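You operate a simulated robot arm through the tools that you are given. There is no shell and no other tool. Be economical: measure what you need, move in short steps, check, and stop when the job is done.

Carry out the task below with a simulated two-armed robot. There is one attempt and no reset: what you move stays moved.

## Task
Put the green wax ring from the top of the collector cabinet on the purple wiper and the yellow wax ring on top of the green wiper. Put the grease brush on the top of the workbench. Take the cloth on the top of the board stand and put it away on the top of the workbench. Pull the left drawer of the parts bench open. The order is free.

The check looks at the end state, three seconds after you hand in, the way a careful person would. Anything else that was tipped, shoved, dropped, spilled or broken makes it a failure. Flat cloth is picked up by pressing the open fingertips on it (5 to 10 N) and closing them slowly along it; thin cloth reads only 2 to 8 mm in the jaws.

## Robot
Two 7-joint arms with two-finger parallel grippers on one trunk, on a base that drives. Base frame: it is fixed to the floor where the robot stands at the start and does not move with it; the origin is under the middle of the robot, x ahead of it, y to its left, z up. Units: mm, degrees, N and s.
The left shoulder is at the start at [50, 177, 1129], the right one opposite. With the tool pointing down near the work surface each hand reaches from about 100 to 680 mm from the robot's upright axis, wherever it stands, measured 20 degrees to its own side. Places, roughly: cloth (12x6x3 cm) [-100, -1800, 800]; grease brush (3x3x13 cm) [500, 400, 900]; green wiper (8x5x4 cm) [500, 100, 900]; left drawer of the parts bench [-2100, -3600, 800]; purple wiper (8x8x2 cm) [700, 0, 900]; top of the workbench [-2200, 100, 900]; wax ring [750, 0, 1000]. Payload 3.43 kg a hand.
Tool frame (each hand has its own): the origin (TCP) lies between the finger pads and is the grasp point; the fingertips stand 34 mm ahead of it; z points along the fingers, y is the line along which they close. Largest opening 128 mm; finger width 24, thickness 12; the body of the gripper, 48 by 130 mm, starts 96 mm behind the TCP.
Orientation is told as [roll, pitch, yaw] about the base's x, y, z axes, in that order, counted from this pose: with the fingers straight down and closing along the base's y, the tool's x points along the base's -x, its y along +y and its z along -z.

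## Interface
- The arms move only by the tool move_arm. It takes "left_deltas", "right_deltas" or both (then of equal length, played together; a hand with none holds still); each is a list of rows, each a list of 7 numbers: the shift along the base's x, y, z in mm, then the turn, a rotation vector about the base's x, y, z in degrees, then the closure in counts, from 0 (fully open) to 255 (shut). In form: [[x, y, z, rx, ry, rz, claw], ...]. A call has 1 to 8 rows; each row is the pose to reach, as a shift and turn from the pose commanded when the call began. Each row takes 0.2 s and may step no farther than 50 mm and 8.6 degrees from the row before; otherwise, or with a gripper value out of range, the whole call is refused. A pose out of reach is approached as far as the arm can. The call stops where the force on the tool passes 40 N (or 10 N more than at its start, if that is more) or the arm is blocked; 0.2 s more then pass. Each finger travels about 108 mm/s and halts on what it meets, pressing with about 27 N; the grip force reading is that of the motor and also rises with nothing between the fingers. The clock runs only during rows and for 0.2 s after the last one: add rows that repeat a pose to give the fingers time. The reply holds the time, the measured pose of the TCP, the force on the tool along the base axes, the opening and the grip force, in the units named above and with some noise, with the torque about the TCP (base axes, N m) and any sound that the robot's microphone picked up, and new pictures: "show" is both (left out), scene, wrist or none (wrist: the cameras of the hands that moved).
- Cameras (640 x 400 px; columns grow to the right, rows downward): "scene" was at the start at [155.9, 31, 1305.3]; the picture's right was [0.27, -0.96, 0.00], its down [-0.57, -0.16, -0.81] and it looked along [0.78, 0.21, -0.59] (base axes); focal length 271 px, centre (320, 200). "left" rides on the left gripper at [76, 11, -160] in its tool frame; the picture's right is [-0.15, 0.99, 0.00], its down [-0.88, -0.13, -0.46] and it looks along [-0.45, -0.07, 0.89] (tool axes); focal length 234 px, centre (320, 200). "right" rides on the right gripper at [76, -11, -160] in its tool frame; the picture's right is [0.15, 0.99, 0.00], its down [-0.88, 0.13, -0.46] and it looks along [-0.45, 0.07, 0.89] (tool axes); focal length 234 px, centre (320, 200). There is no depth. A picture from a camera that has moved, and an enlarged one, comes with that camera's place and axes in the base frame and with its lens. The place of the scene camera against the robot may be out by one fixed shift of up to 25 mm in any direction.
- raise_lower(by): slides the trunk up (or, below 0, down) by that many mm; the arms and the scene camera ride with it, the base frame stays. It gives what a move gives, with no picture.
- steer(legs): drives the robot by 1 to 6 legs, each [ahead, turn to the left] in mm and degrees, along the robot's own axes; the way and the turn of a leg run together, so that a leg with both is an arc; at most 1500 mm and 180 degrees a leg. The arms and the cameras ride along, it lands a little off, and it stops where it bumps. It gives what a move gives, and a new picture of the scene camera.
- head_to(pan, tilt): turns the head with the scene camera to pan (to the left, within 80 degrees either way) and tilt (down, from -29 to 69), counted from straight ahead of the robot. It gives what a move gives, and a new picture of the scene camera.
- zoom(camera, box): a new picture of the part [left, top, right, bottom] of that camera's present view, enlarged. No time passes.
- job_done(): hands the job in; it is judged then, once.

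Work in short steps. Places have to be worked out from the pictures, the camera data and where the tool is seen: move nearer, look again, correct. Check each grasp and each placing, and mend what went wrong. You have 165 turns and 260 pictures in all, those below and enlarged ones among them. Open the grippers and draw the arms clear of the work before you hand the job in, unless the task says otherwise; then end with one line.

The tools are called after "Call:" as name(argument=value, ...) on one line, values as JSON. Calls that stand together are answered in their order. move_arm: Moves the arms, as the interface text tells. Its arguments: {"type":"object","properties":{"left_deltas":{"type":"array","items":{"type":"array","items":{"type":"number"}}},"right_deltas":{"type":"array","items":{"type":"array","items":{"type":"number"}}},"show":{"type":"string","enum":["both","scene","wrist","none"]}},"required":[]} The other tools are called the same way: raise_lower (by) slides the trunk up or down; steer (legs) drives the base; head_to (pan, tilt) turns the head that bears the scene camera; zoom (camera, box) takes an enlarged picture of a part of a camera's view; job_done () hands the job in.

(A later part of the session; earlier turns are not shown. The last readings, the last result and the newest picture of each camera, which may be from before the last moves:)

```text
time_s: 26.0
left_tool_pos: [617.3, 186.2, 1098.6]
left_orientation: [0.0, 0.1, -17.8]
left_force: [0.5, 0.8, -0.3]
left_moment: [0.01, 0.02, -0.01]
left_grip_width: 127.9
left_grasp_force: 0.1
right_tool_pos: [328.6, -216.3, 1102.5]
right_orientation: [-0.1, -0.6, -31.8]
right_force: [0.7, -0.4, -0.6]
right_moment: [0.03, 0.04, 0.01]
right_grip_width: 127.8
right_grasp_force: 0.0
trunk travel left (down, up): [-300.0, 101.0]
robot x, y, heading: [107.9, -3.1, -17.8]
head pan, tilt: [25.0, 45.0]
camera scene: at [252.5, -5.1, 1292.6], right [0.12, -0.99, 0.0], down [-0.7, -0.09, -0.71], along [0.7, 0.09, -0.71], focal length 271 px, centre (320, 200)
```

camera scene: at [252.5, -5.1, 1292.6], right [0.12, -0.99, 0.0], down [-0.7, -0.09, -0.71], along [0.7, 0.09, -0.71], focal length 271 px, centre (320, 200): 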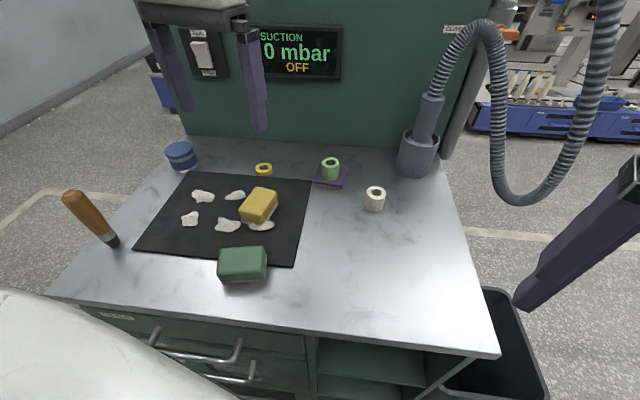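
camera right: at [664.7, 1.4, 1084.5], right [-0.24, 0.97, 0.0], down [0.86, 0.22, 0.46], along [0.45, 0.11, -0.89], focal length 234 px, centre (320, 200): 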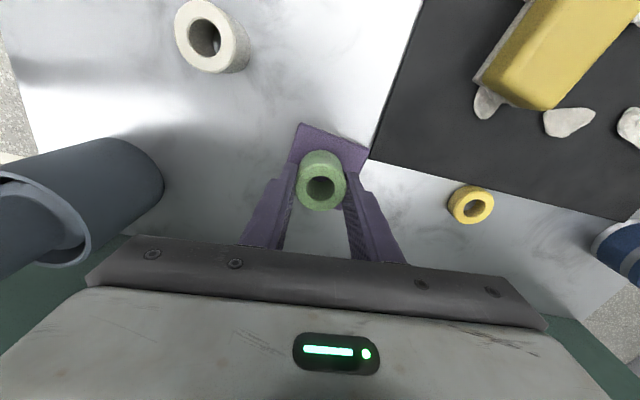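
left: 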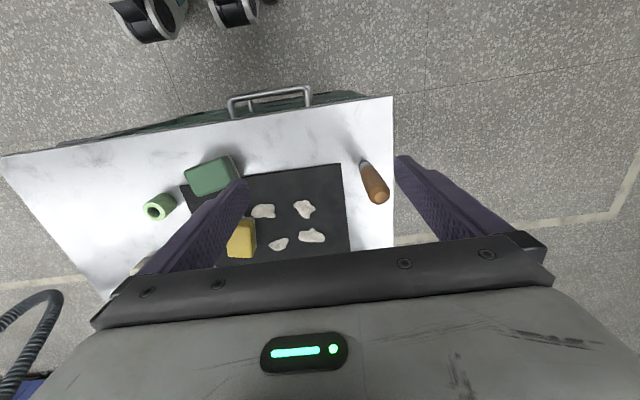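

Now the left hand goes toward the yellow ring, half-closed, turning back to zero yaw; I then look.

Call:
move_arm(left_deltas=[[15, 0, -20, 0, 0, 6, 50], [35, 0, -50, 0, 0, 12, 100], [55, 0, -85, 0, 0, 18, 115], [70, 0, -110, 0, 0, 18, 115]])

```text
time_s: 27.0
left_tool_pos: [689.4, 186.4, 988.5]
left_orientation: [0.0, 0.2, 0.3]
left_force: [0.3, 0.0, 0.2]
left_moment: [0.0, 0.01, -0.02]
left_grip_width: 70.3
left_grasp_force: 0.1
right_tool_pos: [327.1, -217.5, 1103.5]
right_orientation: [0.0, -0.6, -31.8]
right_force: [-0.2, 0.1, -0.4]
right_moment: [0.02, 0.01, 0.01]
right_grip_width: 127.9
right_grasp_force: 0.1
trunk travel left (down, up): [-300.0, 101.0]
robot x, y, heading: [104.7, -2.5, -17.7]
head pan, tilt: [25.0, 45.0]
camera scene: at [252.9, -5.0, 1292.5], right [0.13, -0.99, 0.0], down [-0.7, -0.09, -0.71], along [0.7, 0.09, -0.71], focal length 271 px, centre (320, 200)
camera left: at [613.3, 195.8, 1146.9], right [0.14, 0.99, 0.0], down [0.88, -0.13, 0.45], along [0.45, -0.06, -0.89], focal length 234 px, centre (320, 200)
```

scene: 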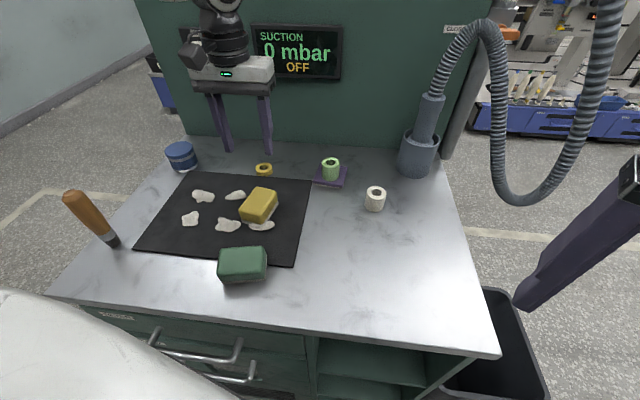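
left: 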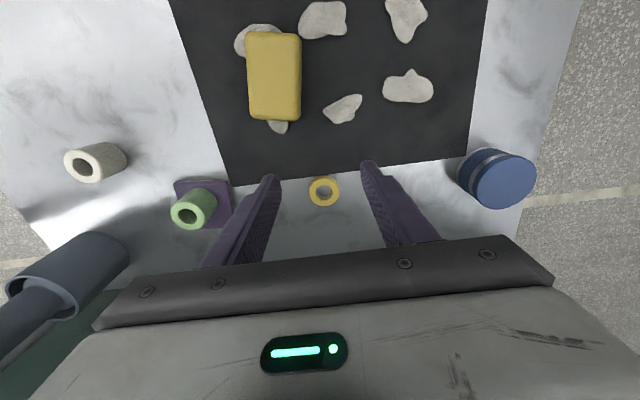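

Yellow ring judged at (737,183). I move over it and go down to z≈901, without closing yet.

Call:
move_arm(left_deltas=[[25, -2, -10, 0, 0, 0, 115], [47, -3, -30, 0, 0, 0, 115], [47, -3, -60, 0, 0, 0, 115], [47, -3, -80, 0, 0, 0, 115], [47, -3, -87, 0, 0, 0, 115]])

```text
time_s: 28.2
left_tool_pos: [735.5, 184.3, 900.6]
left_orientation: [0.0, 0.3, 0.4]
left_force: [0.4, 0.0, -0.2]
left_moment: [0.02, -0.01, -0.01]
left_grip_width: 70.4
left_grasp_force: 0.1
right_tool_pos: [327.8, -217.9, 1102.0]
right_orientation: [0.0, -0.6, -31.7]
right_force: [-0.2, 0.0, 0.0]
right_moment: [0.0, 0.01, -0.04]
right_grip_width: 128.0
right_grasp_force: 0.0
trunk travel left (down, up): [-300.0, 101.0]
robot x, y, heading: [105.9, 4.1, -17.7]
head pan, tilt: [25.0, 45.0]
camera scene: at [252.5, -5.0, 1292.6], right [0.13, -0.99, 0.0], down [-0.7, -0.09, -0.71], along [0.7, 0.09, -0.71], focal length 271 px, centre (320, 200)
camera left: at [660.1, 192.8, 1060.7], right [0.14, 0.99, 0.0], down [0.88, -0.13, 0.45], along [0.45, -0.06, -0.89], focal length 234 px, centre (320, 200)
```

scene: 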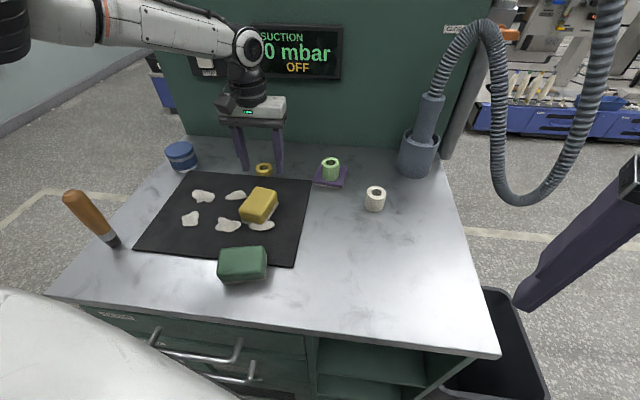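
left: 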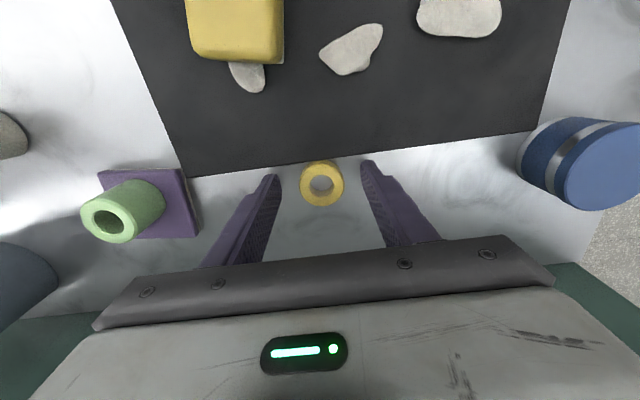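

The ring is centred between the fingers. I close on it.

Call:
move_arm(left_deltas=[[1, 0, -1, 0, 0, 0, 150], [1, 0, -1, 0, 0, 0, 180], [1, 0, -1, 0, 0, 0, 220], [1, 0, -1, 0, 0, 0, 220]], show="wrist")

```text
time_s: 29.2
left_tool_pos: [736.7, 183.4, 900.9]
left_orientation: [-0.1, 0.2, 0.3]
left_force: [-0.1, -0.3, 0.5]
left_moment: [-0.01, -0.02, -0.04]
left_grip_width: 37.7
left_grasp_force: 27.3
right_tool_pos: [326.6, -216.5, 1102.1]
right_orientation: [0.0, -0.6, -31.9]
right_force: [-0.5, 1.1, -0.3]
right_moment: [-0.01, 0.01, 0.0]
right_grip_width: 128.1
right_grasp_force: 0.0
trunk travel left (down, up): [-300.0, 101.0]
robot x, y, heading: [107.4, -3.0, -17.9]
head pan, tilt: [25.0, 45.0]
camera left: at [661.1, 192.7, 1060.2], right [0.14, 0.99, 0.0], down [0.88, -0.13, 0.45], along [0.45, -0.06, -0.89], focal length 234 px, centre (320, 200)
```

left: 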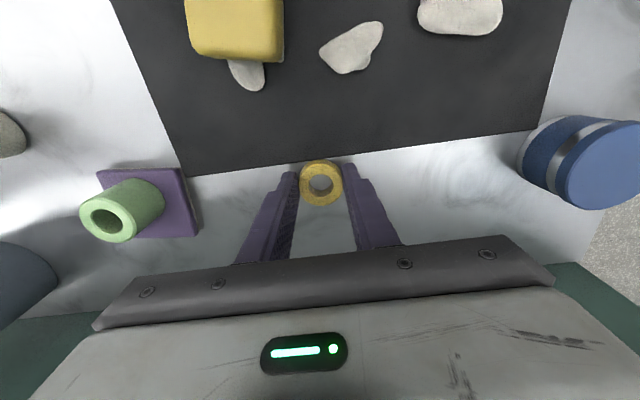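

Gripped (37.7 mm). I lift it and bring it back toward the green wiper.

Call:
move_arm(left_deltas=[[0, 0, 45, 0, 0, 0, 220], [0, 0, 90, 0, 0, 0, 220], [-40, -8, 100, 0, 0, 0, 220], [-85, -16, 100, 0, 0, 0, 220], [-130, -24, 100, 0, 0, 0, 220], [-175, -30, 100, 0, 0, 0, 220], [-215, -32, 95, 0, 0, 0, 220]])

```text
time_s: 30.8
left_tool_pos: [521.3, 151.4, 996.3]
left_orientation: [0.0, 0.1, 0.3]
left_force: [0.0, 0.0, 0.0]
left_moment: [0.0, -0.02, 0.03]
left_grip_width: 37.6
left_grasp_force: 27.2
right_tool_pos: [326.9, -217.0, 1103.0]
right_orientation: [0.0, -0.6, -31.8]
right_force: [-0.1, 0.7, -1.0]
right_moment: [0.01, -0.01, 0.02]
right_grip_width: 128.0
right_grasp_force: 0.0
trunk travel left (down, up): [-300.0, 101.0]
robot x, y, heading: [104.1, -0.9, -18.0]
head pan, tilt: [25.0, 45.0]
camera scene: at [252.1, -4.9, 1292.7], right [0.13, -0.99, 0.0], down [-0.7, -0.09, -0.71], along [0.7, 0.09, -0.71], focal length 271 px, centre (320, 200)
camera left: at [445.5, 161.2, 1154.4], right [0.14, 0.99, 0.0], down [0.88, -0.13, 0.45], along [0.45, -0.06, -0.89], focal length 234 px, centre (320, 200)
```

scene: 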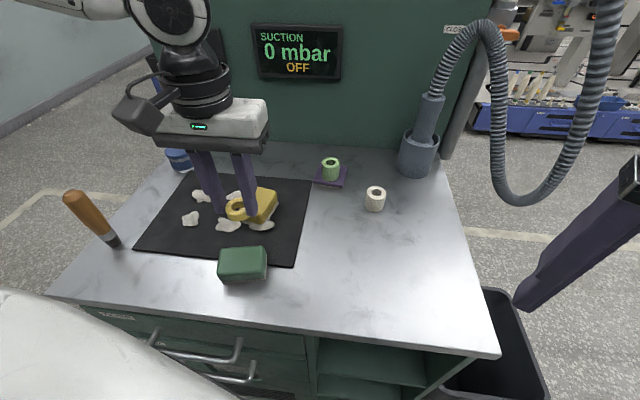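
left: 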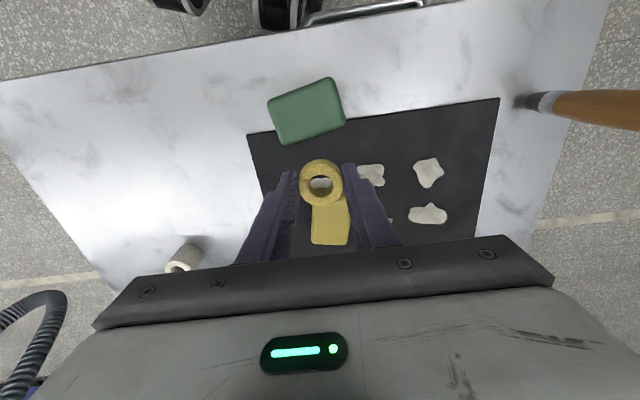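

Green wiper centre at about (470,146). I move over it and lower to z≈950.

Call:
move_arm(left_deltas=[[-30, -3, 0, 0, 0, 0, 220], [-51, -5, -10, 0, 0, 0, 220], [-51, -5, -35, 0, 0, 0, 220], [-51, -5, -45, 0, 0, 0, 220]])

Call:
zoom(camera="scene", box=[180, 200, 300, 300])

```text
time_s: 31.8
left_tool_pos: [470.3, 145.9, 950.2]
left_orientation: [0.0, 0.2, 0.3]
left_force: [1.0, -0.2, 0.4]
left_moment: [0.0, -0.02, 0.03]
left_grip_width: 37.8
left_grasp_force: 27.1
right_tool_pos: [328.0, -217.3, 1102.3]
right_orientation: [0.0, -0.7, -31.9]
right_force: [-0.2, -0.4, -0.8]
right_moment: [0.04, -0.02, -0.02]
right_grip_width: 127.9
right_grasp_force: 0.1
trunk travel left (down, up): [-300.0, 101.0]
robot x, y, heading: [105.9, -5.4, -17.8]
head pan, tilt: [25.0, 45.0]
camera scene: at [252.5, -5.0, 1292.6], right [0.13, -0.99, 0.0], down [-0.7, -0.09, -0.71], along [0.7, 0.09, -0.71], focal length 271 px, centre (320, 200)
camera left: at [394.6, 155.8, 1109.5], right [0.14, 0.99, 0.0], down [0.88, -0.13, 0.45], along [0.45, -0.06, -0.89], focal length 234 px, centre (320, 200)
```

scene: 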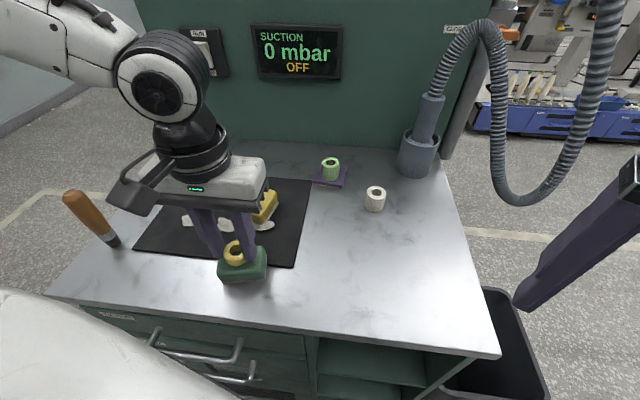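
left: 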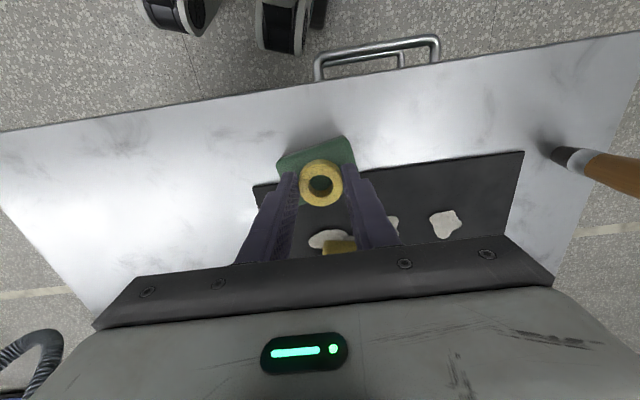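

```text
4.00 times, centred on (240, 250) of scene
camera zoom: at [252.5, -5.0, 1292.6], right [0.13, -0.99, 0.0], down [-0.7, -0.09, -0.71], along [0.7, 0.09, -0.71], focal length 1084 px, centre (640, 0)
```

zoom: 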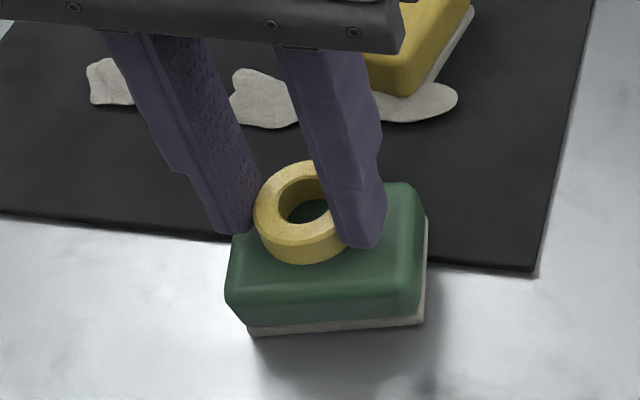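

Slight offset: I shift -4 in y, and lower gently.

Call:
move_arm(left_deltas=[[1, -4, -3, 0, 0, 0, 220], [1, -4, -5, 0, 0, 0, 220], [1, -4, -7, 0, 0, 0, 220]], show="none")

Call:
zoom(camera="scene", box=[180, 200, 300, 300])

```text
time_s: 32.6
left_tool_pos: [471.1, 142.3, 944.5]
left_orientation: [-0.1, -0.1, 0.2]
left_force: [1.9, 1.9, 17.6]
left_moment: [0.11, -0.53, 0.05]
left_grip_width: 38.0
left_grasp_force: 27.2
right_tool_pos: [326.9, -217.3, 1102.5]
right_orientation: [0.0, -0.6, -31.8]
right_force: [0.3, 0.5, 0.0]
right_moment: [0.01, -0.03, 0.03]
right_grip_width: 128.0
right_grasp_force: 0.0
trunk travel left (down, up): [-300.0, 101.0]
robot x, y, heading: [106.8, -2.0, -17.8]
head pan, tilt: [25.0, 45.0]
```

```text
4.00 times, centred on (240, 250) of scene
camera zoom: at [251.7, -5.1, 1293.0], right [0.13, -0.99, 0.0], down [-0.7, -0.09, -0.71], along [0.7, 0.09, -0.71], focal length 1084 px, centre (640, 0)
```

zoom: 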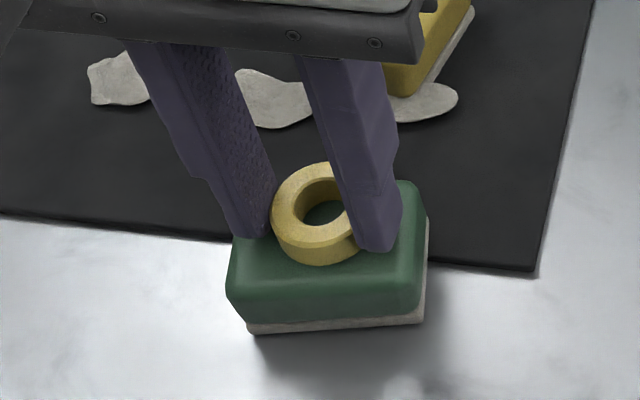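

In contact, but a bit toward the far edge. I lift 4 mm, shift 6 mm nearer, and lower again.

Call:
move_arm(left_deltas=[[0, 0, 5, 0, 0, 0, 220], [-6, 0, 5, 0, 0, 0, 220], [-6, 0, 2, 0, 0, 0, 220], [-6, 0, 0, 0, 0, 0, 220]], show="wrist")

Call:
zoom(camera="scene", box=[180, 200, 300, 300])

```text
time_s: 33.6
left_tool_pos: [465.3, 141.3, 944.6]
left_orientation: [0.1, 0.0, 0.3]
left_force: [-0.1, 1.8, 12.2]
left_moment: [0.08, -0.32, 0.05]
left_grip_width: 38.1
left_grasp_force: 27.1
right_tool_pos: [326.5, -216.9, 1102.8]
right_orientation: [0.0, -0.6, -31.8]
right_force: [0.2, -0.2, 0.7]
right_moment: [0.0, -0.02, -0.01]
right_grip_width: 127.7
right_grasp_force: 0.0
trunk travel left (down, up): [-300.0, 101.0]
robot x, y, heading: [104.3, -5.3, -17.6]
head pan, tilt: [25.0, 45.0]
camera left: at [389.9, 151.6, 1103.4], right [0.14, 0.99, 0.0], down [0.88, -0.13, 0.46], along [0.45, -0.07, -0.89], focal length 234 px, centre (320, 200)
```

left: 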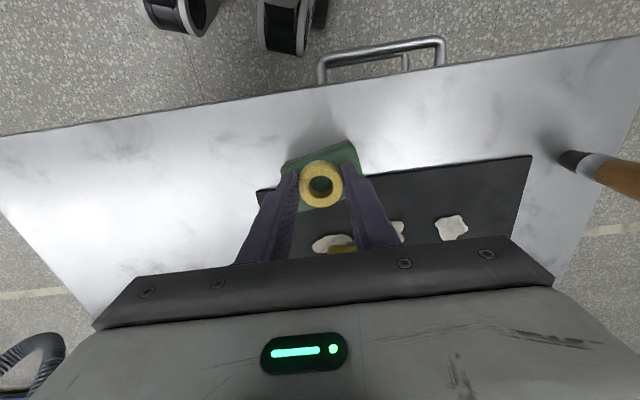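

```text
4.00 times, centred on (240, 250) of scene
camera zoom: at [251.7, -5.1, 1293.0], right [0.13, -0.99, 0.0], down [-0.7, -0.09, -0.71], along [0.7, 0.09, -0.71], focal length 1084 px, centre (640, 0)
```

zoom: 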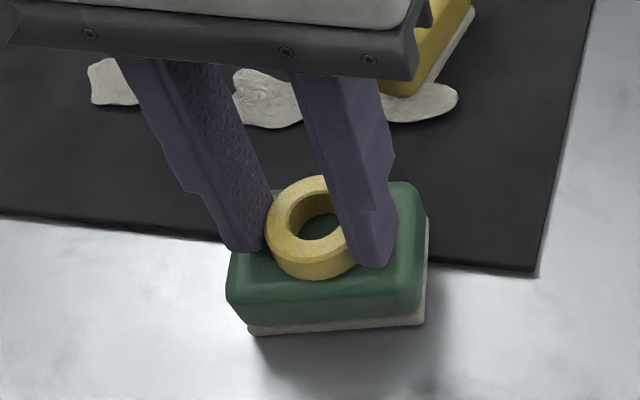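

The ring is now centred and in contact. I release and lift off.

Call:
move_arm(left_deltas=[[0, 0, 1, 0, 0, 0, 170], [0, 0, 1, 0, 0, 0, 140], [0, 0, 1, 0, 0, 0, 130], [0, 0, 30, 0, 0, 0, 130], [0, 0, 70, 0, 0, 0, 115], [0, 20, 110, 0, 0, 0, 80], [0, 50, 135, 0, 0, 0, 50]])

Call:
zoom(camera="scene", box=[40, 140, 360, 300])

```text
time_s: 35.2
left_tool_pos: [465.8, 191.6, 1078.9]
left_orientation: [0.0, 0.2, 0.2]
left_force: [-0.9, -0.3, 0.7]
left_moment: [-0.01, 0.0, 0.02]
left_grip_width: 103.0
left_grasp_force: 0.0
right_tool_pos: [327.0, -216.4, 1103.2]
right_orientation: [-0.1, -0.6, -31.8]
right_force: [0.2, 0.3, -0.5]
right_moment: [-0.04, 0.02, -0.01]
right_grip_width: 127.8
right_grasp_force: 0.0
trunk travel left (down, up): [-300.0, 101.0]
robot x, y, heading: [105.3, -0.5, -17.7]
head pan, tilt: [25.0, 45.0]
camera scene: at [252.3, -4.5, 1292.6], right [0.13, -0.99, 0.0], down [-0.7, -0.09, -0.71], along [0.7, 0.09, -0.71], focal length 271 px, centre (320, 200)
camera left: at [390.3, 202.4, 1238.1], right [0.14, 0.99, 0.0], down [0.88, -0.13, 0.45], along [0.45, -0.07, -0.89], focal length 234 px, centre (320, 200)
```

scene: 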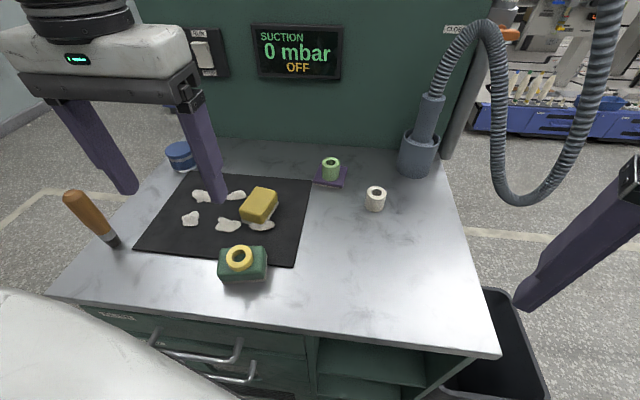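
left: 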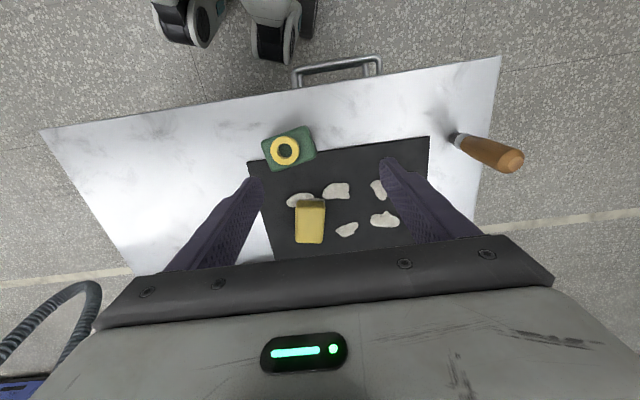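

```text
2.00 times, centred on (200, 220) of scene
camera zoom: at [252.3, -4.5, 1292.6], right [0.13, -0.99, 0.0], down [-0.7, -0.09, -0.71], along [0.7, 0.09, -0.71], focal length 542 px, centre (560, 160)
```

zoom: 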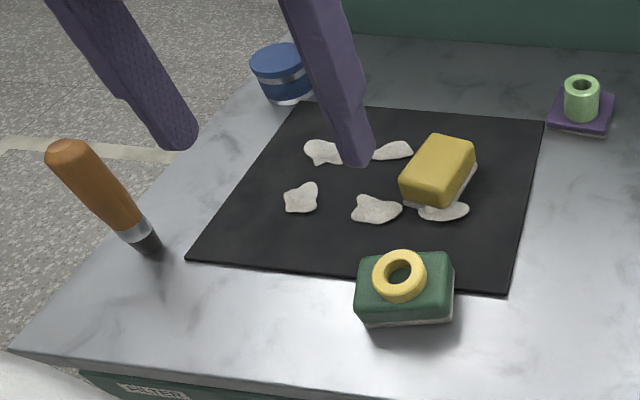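

Both rings placed well. The brush stands at about (500,407), top ≈ z 983. I bring the left hand above it, fully open, and look.

Call:
move_arm(left_deltas=[[5, 45, 0, 0, 0, 0, 0], [10, 90, 0, 0, 0, 0, 0], [15, 135, 0, 0, 0, 0, 0], [20, 175, 0, 0, 0, 0, 0], [20, 210, -10, 0, 0, 0, 0]])

```text
time_s: 36.4
left_tool_pos: [484.8, 403.9, 1070.5]
left_orientation: [0.0, 0.1, 0.1]
left_force: [0.7, 0.3, -0.2]
left_moment: [-0.04, 0.0, -0.02]
left_grip_width: 128.2
left_grasp_force: 0.0
right_tool_pos: [327.3, -217.1, 1102.8]
right_orientation: [-0.1, -0.5, -31.9]
right_force: [0.9, 0.7, -0.1]
right_moment: [0.01, 0.03, 0.02]
right_grip_width: 128.1
right_grasp_force: 0.1
trunk travel left (down, up): [-300.0, 101.0]
robot x, y, heading: [102.7, -1.3, -17.8]
head pan, tilt: [25.0, 45.0]
camera scene: at [252.3, -4.7, 1292.6], right [0.13, -0.99, 0.0], down [-0.7, -0.09, -0.71], along [0.7, 0.09, -0.71], focal length 271 px, centre (320, 200)
camera left: at [409.4, 412.6, 1228.4], right [0.14, 0.99, 0.0], down [0.88, -0.13, 0.45], along [0.45, -0.07, -0.89], focal length 234 px, centre (320, 200)
```

scene: 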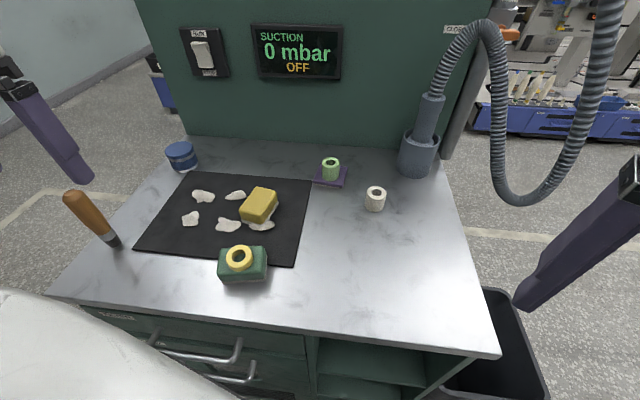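
left: 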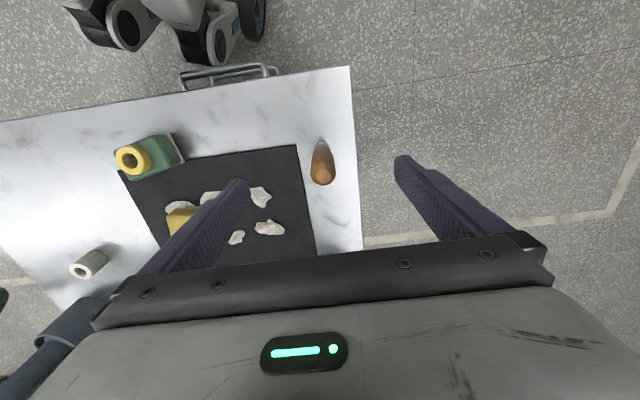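

Brush at about (505,399). I go down around its handle and close.

Call:
move_arm(left_deltas=[[20, -5, -25, 0, 0, 0, 30], [20, -5, -70, 0, 0, 0, 60], [20, -5, -115, 0, 0, 0, 60], [20, -5, -120, 0, 0, 0, 60]])

```text
time_s: 37.4
left_tool_pos: [505.9, 397.1, 946.6]
left_orientation: [0.0, 0.0, 0.2]
left_force: [-0.1, 0.7, 1.2]
left_moment: [0.01, 0.0, 0.0]
left_grip_width: 98.0
left_grasp_force: 0.1
right_tool_pos: [328.7, -217.7, 1102.0]
right_orientation: [0.0, -0.7, -31.8]
right_force: [0.3, 0.0, -0.2]
right_moment: [0.01, -0.02, 0.0]
right_grip_width: 127.9
right_grasp_force: 0.0
trunk travel left (down, up): [-300.0, 101.0]
robot x, y, heading: [106.1, 1.8, -18.0]
head pan, tilt: [25.0, 45.0]
camera scene: at [252.4, -5.1, 1292.6], right [0.13, -0.99, 0.0], down [-0.7, -0.09, -0.71], along [0.7, 0.09, -0.71], focal length 271 px, centre (320, 200)
camera left: at [430.1, 406.4, 1107.2], right [0.14, 0.99, 0.0], down [0.88, -0.13, 0.45], along [0.45, -0.06, -0.89], focal length 234 px, centre (320, 200)
```

scene: 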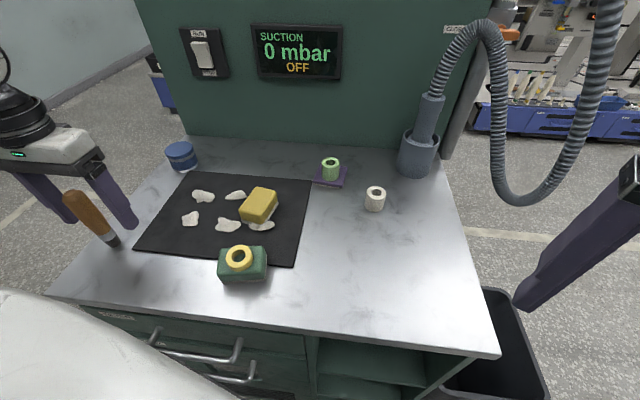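
left: 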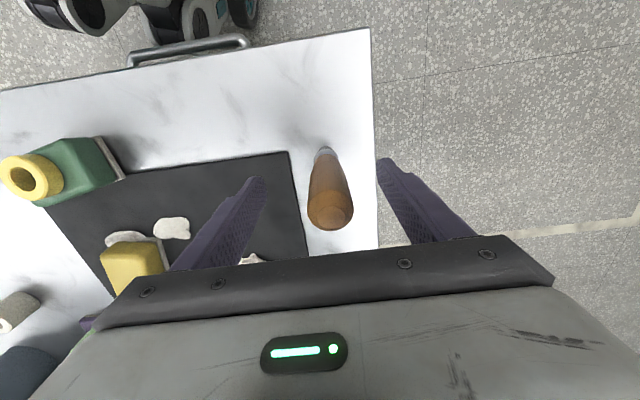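

The brush is between the fingers. I centre (+4 y, -3 x) and close.

Call:
move_arm(left_deltas=[[-3, 4, 0, 0, 0, 0, 110], [-3, 4, 0, 0, 0, 0, 160], [-3, 4, 0, 0, 0, 0, 210], [-3, 4, 0, 0, 0, 0, 235], [-3, 4, 0, 0, 0, 0, 235]], show="wrist")

```text
time_s: 38.6
left_tool_pos: [502.3, 400.4, 948.2]
left_orientation: [0.0, 0.2, 0.3]
left_force: [1.0, 0.6, 0.1]
left_moment: [-0.05, -0.02, 0.0]
left_grip_width: 27.2
left_grasp_force: 27.6
right_tool_pos: [327.0, -217.8, 1101.6]
right_orientation: [0.1, -0.6, -31.9]
right_force: [-0.4, -0.1, 0.7]
right_moment: [0.03, 0.0, -0.01]
right_grip_width: 127.9
right_grasp_force: 0.2
trunk travel left (down, up): [-300.0, 101.0]
robot x, y, heading: [103.7, 1.3, -17.6]
head pan, tilt: [25.0, 45.0]
camera left: at [426.8, 410.6, 1107.8], right [0.14, 0.99, 0.0], down [0.88, -0.13, 0.45], along [0.45, -0.06, -0.89], focal length 234 px, centre (320, 200)
```

left: 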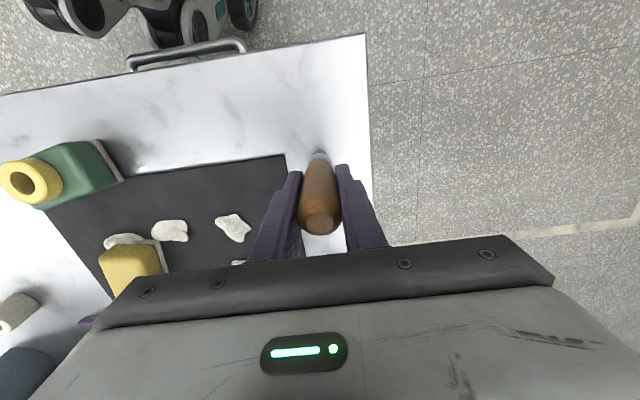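

Gripped (27 mm). I lift the brush, draw it in over the table, then back away and look toward the board stand with the cloth.

Call:
move_arm(left_deltas=[[0, 0, 45, 0, 0, 0, 235], [0, 0, 90, 0, 0, 0, 235], [0, -30, 130, 0, 0, 0, 235], [0, -70, 160, 0, 0, 0, 235], [0, -110, 170, 0, 0, 0, 235], [-10, -140, 170, 0, 0, 0, 235]], show="none")

Call:
steer(legs=[[-400, 0], [0, -65]])

Call:
head_to(pan=0, tilt=25)

```text
time_s: 40.0
left_tool_pos: [491.6, 260.4, 1119.7]
left_orientation: [0.0, 0.2, 0.3]
left_force: [0.1, 0.7, 0.2]
left_moment: [0.01, 0.01, 0.02]
left_grip_width: 27.1
left_grasp_force: 27.2
right_tool_pos: [327.1, -217.3, 1103.0]
right_orientation: [0.0, -0.6, -31.8]
right_force: [0.4, 0.5, -0.7]
right_moment: [0.0, 0.01, 0.01]
right_grip_width: 128.0
right_grasp_force: 0.0
trunk travel left (down, up): [-300.0, 101.0]
robot x, y, heading: [104.8, -6.6, -18.0]
head pan, tilt: [25.0, 45.0]
```

```text
time_s: 45.3
left_tool_pos: [128.6, -120.0, 1119.2]
left_orientation: [-0.1, 0.2, -64.6]
left_force: [-0.9, 0.9, -0.5]
left_moment: [0.01, -0.02, -0.01]
left_grip_width: 27.5
left_grasp_force: 26.9
right_tool_pos: [-375.5, -173.7, 1103.2]
right_orientation: [0.0, -0.5, -96.7]
right_force: [0.6, 0.0, 1.0]
right_moment: [0.0, 0.0, 0.02]
right_grip_width: 127.8
right_grasp_force: 0.1
trunk travel left (down, up): [-300.0, 101.0]
robot x, y, heading: [-277.7, 119.3, -83.0]
head pan, tilt: [25.0, 45.0]
camera scene: at [-221.0, -10.1, 1292.6], right [-0.85, -0.53, 0.0], down [-0.38, 0.6, -0.71], along [0.38, -0.6, -0.71], focal length 271 px, centre (320, 200)
```

scene: 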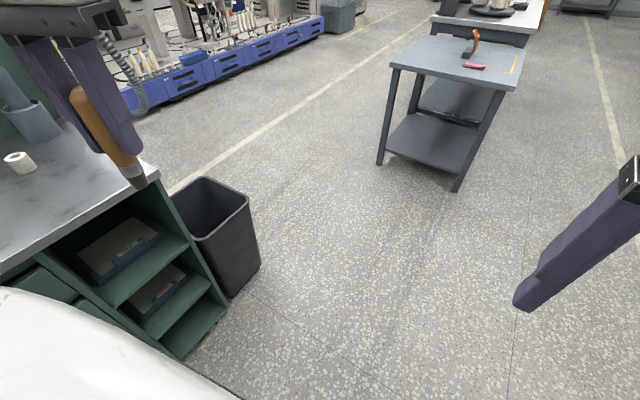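

```text
time_s: 46.2
left_tool_pos: [127.2, -120.3, 1119.3]
left_orientation: [0.0, 0.2, -64.6]
left_force: [-0.2, 0.5, -0.3]
left_moment: [0.01, -0.03, 0.01]
left_grip_width: 27.0
left_grasp_force: 26.4
right_tool_pos: [-374.8, -174.2, 1102.9]
right_orientation: [0.0, -0.5, -96.5]
right_force: [0.7, -0.4, -0.4]
right_moment: [-0.03, 0.0, 0.02]
right_grip_width: 128.1
right_grasp_force: 0.0
trunk travel left (down, up): [-300.0, 101.0]
robot x, y, heading: [-271.6, 118.0, -82.7]
head pan, tilt: [0.0, 25.0]
camera scene: at [-252.5, -32.7, 1323.1], right [-0.99, -0.13, 0.0], down [-0.05, 0.42, -0.91], along [0.12, -0.9, -0.42], focal length 271 px, centre (320, 200)
```

scene: 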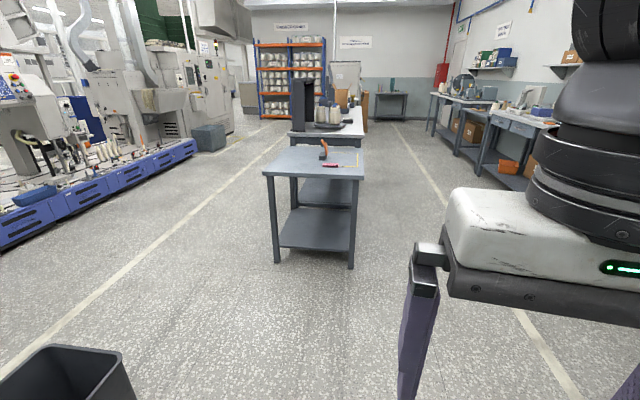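

Call:
zoom(camera="scene", box=[240, 60, 400, 200])

Call:
zoom(camera="scene", box=[400, 60, 600, 200])

```text
2.86 times, centred on (320, 130) of scene
camera zoom: at [-252.5, -32.7, 1323.1], right [-0.99, -0.13, 0.0], down [-0.05, 0.42, -0.91], along [0.12, -0.9, -0.42], focal length 775 px, centre (320, 400)
```

zoom: 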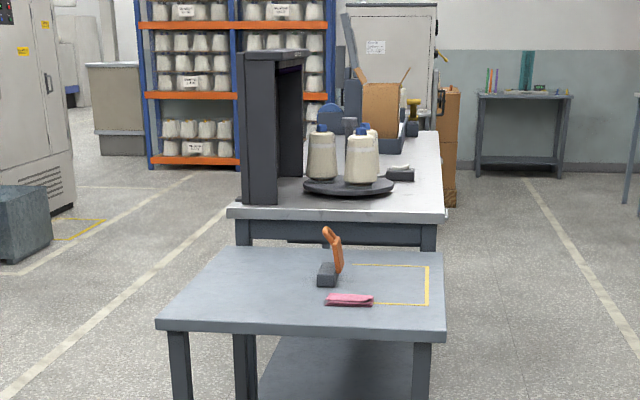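

```text
2.86 times, centred on (500, 130) of scene
camera zoom: at [-252.5, -32.7, 1323.1], right [-0.99, -0.13, 0.0], down [-0.05, 0.42, -0.91], along [0.12, -0.9, -0.42], focal length 775 px, centre (-194, 400)
```

zoom: 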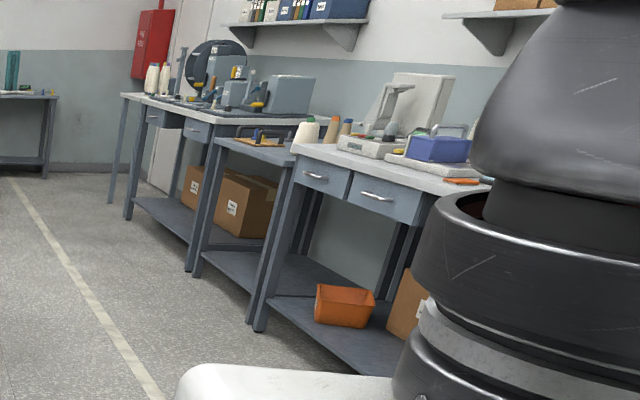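

The cloth is the pink folded one at about (-100,-1700) on the stand, with a hook-like tool beside it. I turn slightly left and drive 1100 mm nearer.

Call:
steer(legs=[[0, 4], [1050, 0], [0, -11]])

Call:
head_to(pan=0, tilt=45)

```text
time_s: 52.8
left_tool_pos: [297.1, -1204.3, 1119.7]
left_orientation: [0.0, 0.1, -71.9]
left_force: [-0.4, -0.1, -0.9]
left_moment: [0.0, -0.02, 0.0]
left_grip_width: 27.2
left_grasp_force: 26.7
right_tool_pos: [-207.8, -1192.1, 1103.5]
right_orientation: [0.1, -0.4, -104.0]
right_force: [0.0, 0.6, 0.3]
right_moment: [0.03, 0.0, -0.04]
right_grip_width: 128.1
right_grasp_force: 0.0
trunk travel left (down, up): [-300.0, 101.0]
robot x, y, heading: [-73.8, -912.7, -90.1]
head pan, tilt: [0.0, 25.0]
camera scene: at [-70.1, -1068.2, 1323.1], right [-1.0, 0.0, 0.0], down [0.0, 0.42, -0.91], along [0.0, -0.91, -0.42], focal length 271 px, centre (320, 200)
```

scene: 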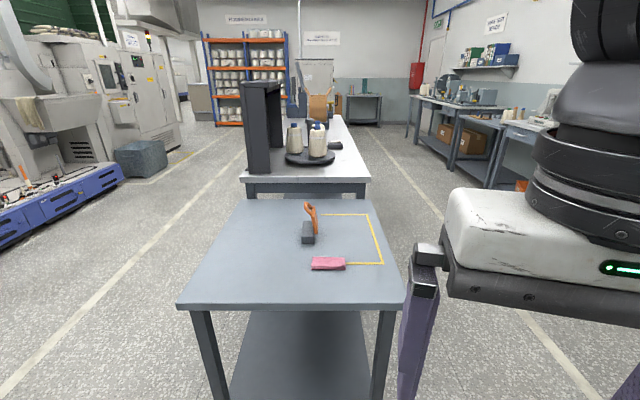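

```text
time_s: 53.6
left_tool_pos: [297.1, -1202.5, 1119.0]
left_orientation: [-0.1, 0.1, -72.0]
left_force: [0.9, -1.3, -0.2]
left_moment: [0.03, 0.0, -0.01]
left_grip_width: 27.3
left_grasp_force: 26.7
right_tool_pos: [-207.8, -1192.5, 1103.0]
right_orientation: [0.1, -0.5, -104.1]
right_force: [-0.3, 1.3, -0.1]
right_moment: [-0.01, 0.0, -0.02]
right_grip_width: 127.9
right_grasp_force: 0.0
trunk travel left (down, up): [-300.0, 101.0]
robot x, y, heading: [-72.5, -912.0, -89.7]
head pan, tilt: [0.0, 45.0]
camera scene: at [-69.7, -1057.2, 1292.6], right [-1.0, 0.0, 0.0], down [0.0, 0.71, -0.71], along [0.0, -0.71, -0.71], focal length 271 px, centre (320, 200)
```

scene: 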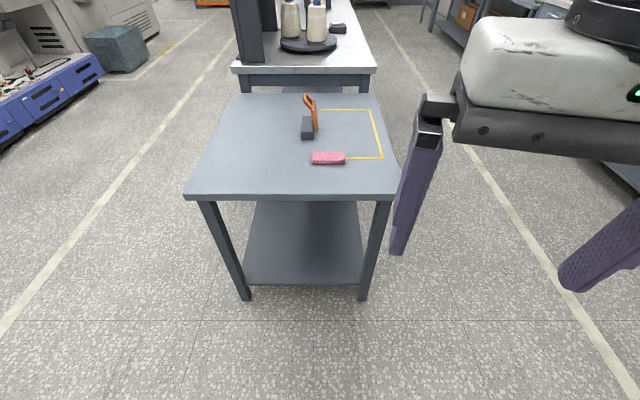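

Stand top is ≈740, the cloth at about (-97,-1792). I drive 400 mm closer (front edge ≈ y -1631).

Call:
steer(legs=[[400, 0]])

Call:
head_to(pan=0, tilt=55)

Call:
zoom(camera="scene", box=[240, 60, 400, 220])

```text
time_s: 56.1
left_tool_pos: [293.9, -1605.3, 1119.6]
left_orientation: [-0.1, 0.2, -72.3]
left_force: [-1.9, -0.1, -0.8]
left_moment: [0.02, -0.03, -0.02]
left_grip_width: 27.1
left_grasp_force: 27.3
right_tool_pos: [-210.9, -1591.9, 1102.3]
right_orientation: [0.0, -0.4, -104.3]
right_force: [0.3, -0.7, -0.2]
right_moment: [0.01, 0.02, 0.0]
right_grip_width: 128.0
right_grasp_force: 0.0
trunk travel left (down, up): [-300.0, 101.0]
robot x, y, heading: [-72.9, -1316.4, -90.2]
head pan, tilt: [0.0, 45.0]
camera scene: at [-71.5, -1457.5, 1292.5], right [-1.0, 0.01, 0.0], down [0.0, 0.71, -0.71], along [0.0, -0.71, -0.71], focal length 271 px, centre (320, 200)
```

scene: 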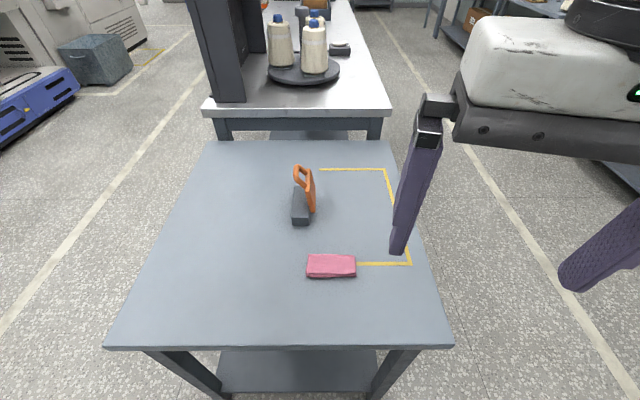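

```text
time_s: 56.8
left_tool_pos: [295.5, -1605.9, 1119.4]
left_orientation: [0.0, 0.0, -72.3]
left_force: [0.8, -0.3, -0.9]
left_moment: [-0.03, 0.01, 0.0]
left_grip_width: 27.3
left_grasp_force: 26.7
right_tool_pos: [-210.2, -1592.0, 1102.3]
right_orientation: [0.0, -0.5, -104.3]
right_force: [0.3, -0.5, 0.2]
right_moment: [0.01, 0.01, 0.02]
right_grip_width: 127.9
right_grasp_force: 0.0
trunk travel left (down, up): [-300.0, 101.0]
robot x, y, heading: [-71.0, -1313.8, -90.3]
head pan, tilt: [0.0, 55.0]
camera scene: at [-71.5, -1447.9, 1279.2], right [-1.0, 0.01, 0.0], down [0.0, 0.82, -0.57], along [0.0, -0.57, -0.82], focal length 271 px, centre (320, 200)
```

scene: 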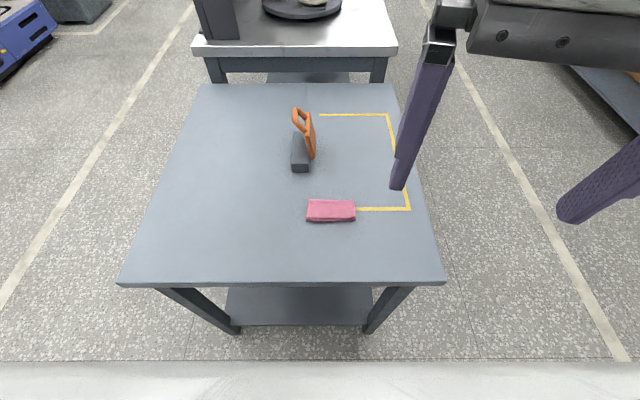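

```text
2.50 times, centred on (320, 140) of scene
camera zoom: at [-71.5, -1447.9, 1279.2], right [-1.0, 0.01, 0.0], down [0.0, 0.82, -0.57], along [0.0, -0.57, -0.82], focal length 678 px, centre (320, 350)
```

zoom: 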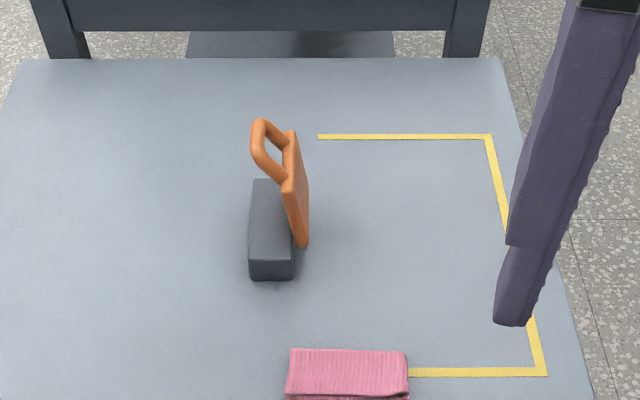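

Cloth centre ≈(-104,-1768) after the camera offset, long side along x. I bring the right hand over it, turning the tool so that it closes along y (across the 6 cm width).

Call:
move_arm(right_deltas=[[12, -20, -20, 0, 0, -8.5, 0], [25, -40, -40, 0, 0, -17, 0], [38, -60, -70, 0, 0, -25.5, 0], [50, -80, -100, 0, 0, -34, 0], [62, -105, -130, 0, 0, -42, 0], [75, -130, -160, 0, 0, -50, 0], [90, -150, -180, 0, 0, -58, 0], [104, -165, -190, 0, 0, -66, 0]], show="none")

Call:
move_arm(right_deltas=[[0, -4, 0, 0, 0, -5, 0], [0, -7, 0, 0, 0, -10, 0]])

```text
time_s: 58.6
left_tool_pos: [294.3, -1605.9, 1118.2]
left_orientation: [0.0, 0.2, -72.3]
left_force: [-0.9, 0.7, -0.9]
left_moment: [-0.02, 0.02, -0.01]
left_grip_width: 27.1
left_grasp_force: 26.6
right_tool_pos: [-106.4, -1757.0, 913.0]
right_orientation: [0.0, -0.6, -170.4]
right_force: [0.1, -0.3, -0.4]
right_moment: [0.04, -0.02, -0.02]
right_grip_width: 128.1
right_grasp_force: 0.0
trunk travel left (down, up): [-300.0, 101.0]
robot x, y, heading: [-69.4, -1312.3, -90.5]
head pan, tilt: [0.0, 55.0]
```

```text
time_s: 59.2
left_tool_pos: [294.2, -1604.5, 1118.4]
left_orientation: [0.0, 0.1, -72.3]
left_force: [-0.1, -0.1, 0.3]
left_moment: [0.01, 0.02, 0.02]
left_grip_width: 27.4
left_grasp_force: 26.9
right_tool_pos: [-106.9, -1764.0, 912.3]
right_orientation: [0.0, -0.6, 179.5]
right_force: [-0.4, -1.1, 0.2]
right_moment: [0.01, 0.01, 0.0]
right_grip_width: 127.9
right_grasp_force: 0.0
trunk travel left (down, up): [-300.0, 101.0]
robot x, y, heading: [-74.0, -1312.3, -90.4]
head pan, tilt: [0.0, 55.0]
camera scene: at [-71.5, -1447.9, 1279.2], right [-1.0, 0.01, 0.0], down [0.0, 0.82, -0.57], along [0.0, -0.57, -0.82], focal length 271 px, centre (320, 200)
camera right: at [-28.9, -1754.2, 1072.2], right [0.14, -0.99, 0.0], down [-0.88, -0.12, 0.46], along [-0.46, -0.06, -0.89], focal length 234 px, centre (320, 200)
```

scene: 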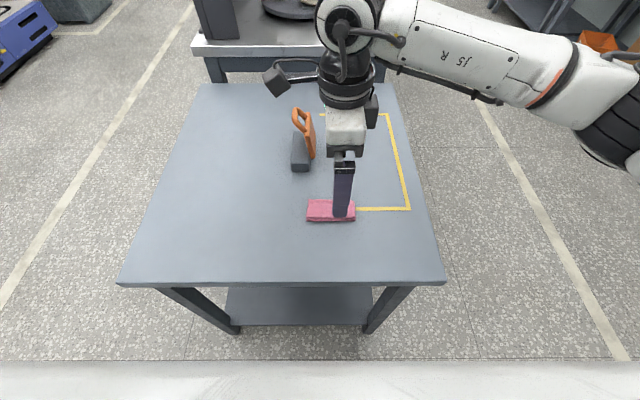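
right: 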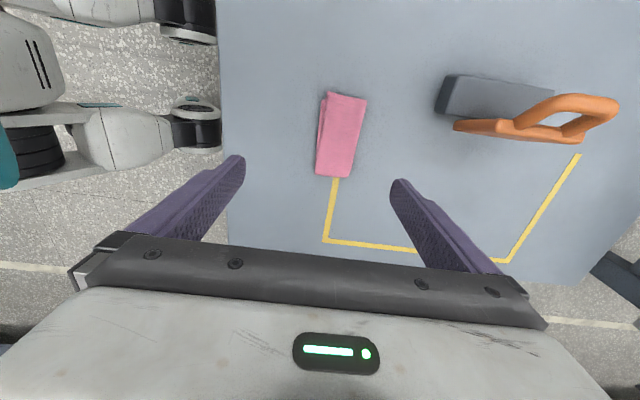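

Combining views, the cloth centre is ≈(-93,-1787). I centre over it with ~85 mm opening and lower to tips ≈25 mm above the top, then look again.

Call:
move_arm(right_deltas=[[13, -22, -35, 0, 0, 0.5, 85], [13, -22, -70, 0, 0, 0.5, 85], [13, -22, -95, 0, 0, 0.5, 85]])

Call:
zoom(camera="scene", box=[270, 150, 400, 240])

```text
time_s: 60.0
left_tool_pos: [294.6, -1604.8, 1119.2]
left_orientation: [0.0, 0.1, -72.3]
left_force: [0.0, 0.6, -0.5]
left_moment: [0.01, 0.03, 0.0]
left_grip_width: 27.3
left_grasp_force: 26.8
right_tool_pos: [-94.1, -1786.6, 818.9]
right_orientation: [0.1, -0.4, -179.8]
right_force: [0.3, 0.5, -0.2]
right_moment: [0.01, 0.03, -0.02]
right_grip_width: 85.4
right_grasp_force: 0.0
trunk travel left (down, up): [-300.0, 101.0]
robot x, y, heading: [-69.7, -1314.0, -90.4]
head pan, tilt: [0.0, 55.0]
camera scene: at [-71.4, -1448.0, 1279.2], right [-1.0, 0.01, 0.0], down [0.0, 0.82, -0.57], along [0.0, -0.57, -0.82], focal length 271 px, centre (320, 200)
camera right: at [-15.6, -1775.4, 978.3], right [0.15, -0.99, 0.0], down [-0.88, -0.13, 0.46], along [-0.46, -0.07, -0.89], focal length 234 px, centre (320, 200)
```

scene: 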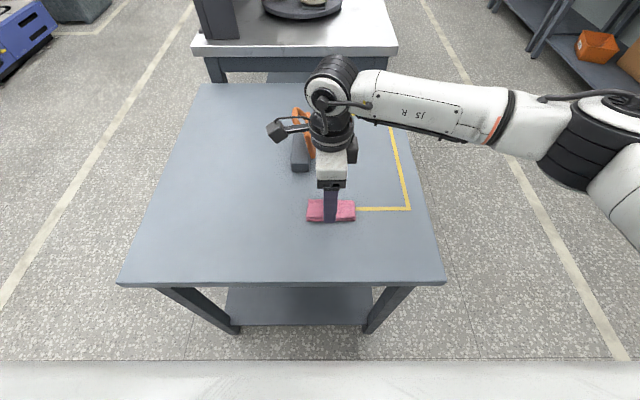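
right: 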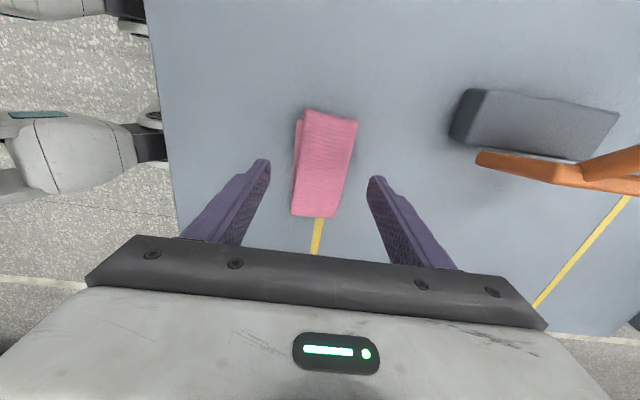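

```text
4.44 times, centred on (335, 195) of scene
camera zoom: at [-71.4, -1448.0, 1279.2], right [-1.0, 0.01, 0.0], down [0.0, 0.82, -0.57], along [0.0, -0.57, -0.82], focal length 1205 px, centre (253, 222)
```

zoom: 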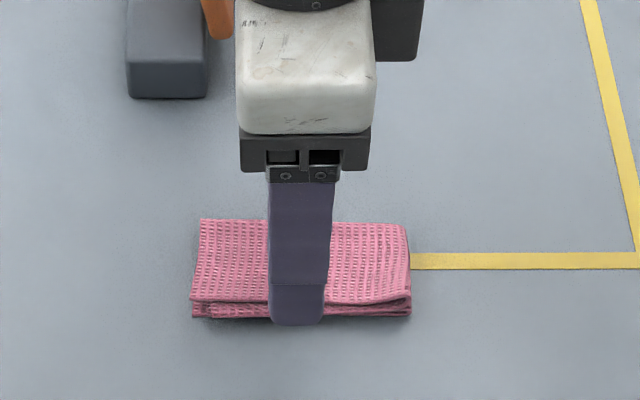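

The folded cloth (~2 cm thick) lies between the fingers. I lower alongside it in steps, feeling for the table.

Call:
move_arm(right_deltas=[[3, -4, -15, 0, 0, 0, 85], [3, -4, -28, 0, 0, 0, 85], [3, -4, -34, 0, 0, 0, 85], [3, -4, -37, 0, 0, 0, 85]], show="wrist")

Call:
zoom(camera="scene", box=[270, 150, 400, 240])

```text
time_s: 61.0
left_tool_pos: [294.7, -1605.4, 1119.2]
left_orientation: [-0.1, 0.1, -72.3]
left_force: [-0.1, 0.8, 0.6]
left_moment: [0.0, -0.01, 0.0]
left_grip_width: 27.3
left_grasp_force: 27.0
right_tool_pos: [-90.4, -1790.2, 780.5]
right_orientation: [0.0, -0.6, -179.8]
right_force: [0.1, 0.8, -0.3]
right_moment: [-0.03, -0.02, -0.05]
right_grip_width: 85.2
right_grasp_force: 0.0
trunk travel left (down, up): [-300.0, 101.0]
robot x, y, heading: [-70.6, -1314.3, -90.3]
head pan, tilt: [0.0, 55.0]
camera right: at [-12.7, -1779.0, 940.3], right [0.15, -0.99, 0.0], down [-0.88, -0.13, 0.46], along [-0.46, -0.07, -0.89], focal length 234 px, centre (320, 200)
```

right: 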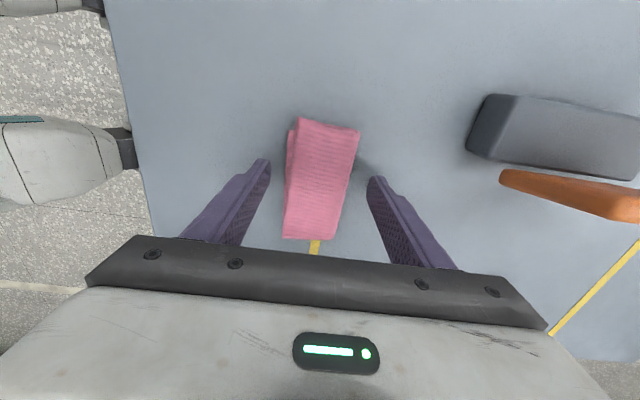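

```text
4.44 times, centred on (335, 195) of scene
camera zoom: at [-71.5, -1447.9, 1279.2], right [-1.0, 0.01, 0.0], down [0.0, 0.82, -0.57], along [0.0, -0.57, -0.82], focal length 1205 px, centre (253, 222)
```

zoom: 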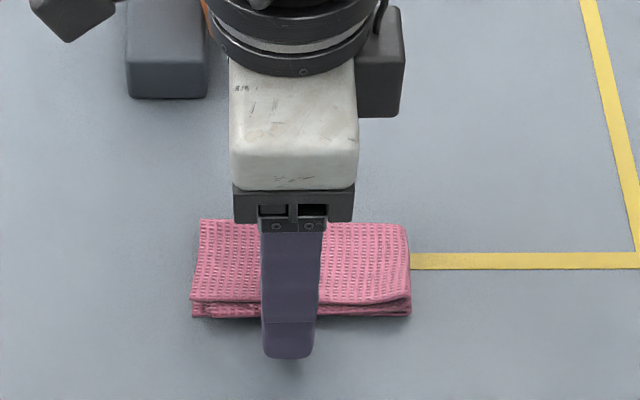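

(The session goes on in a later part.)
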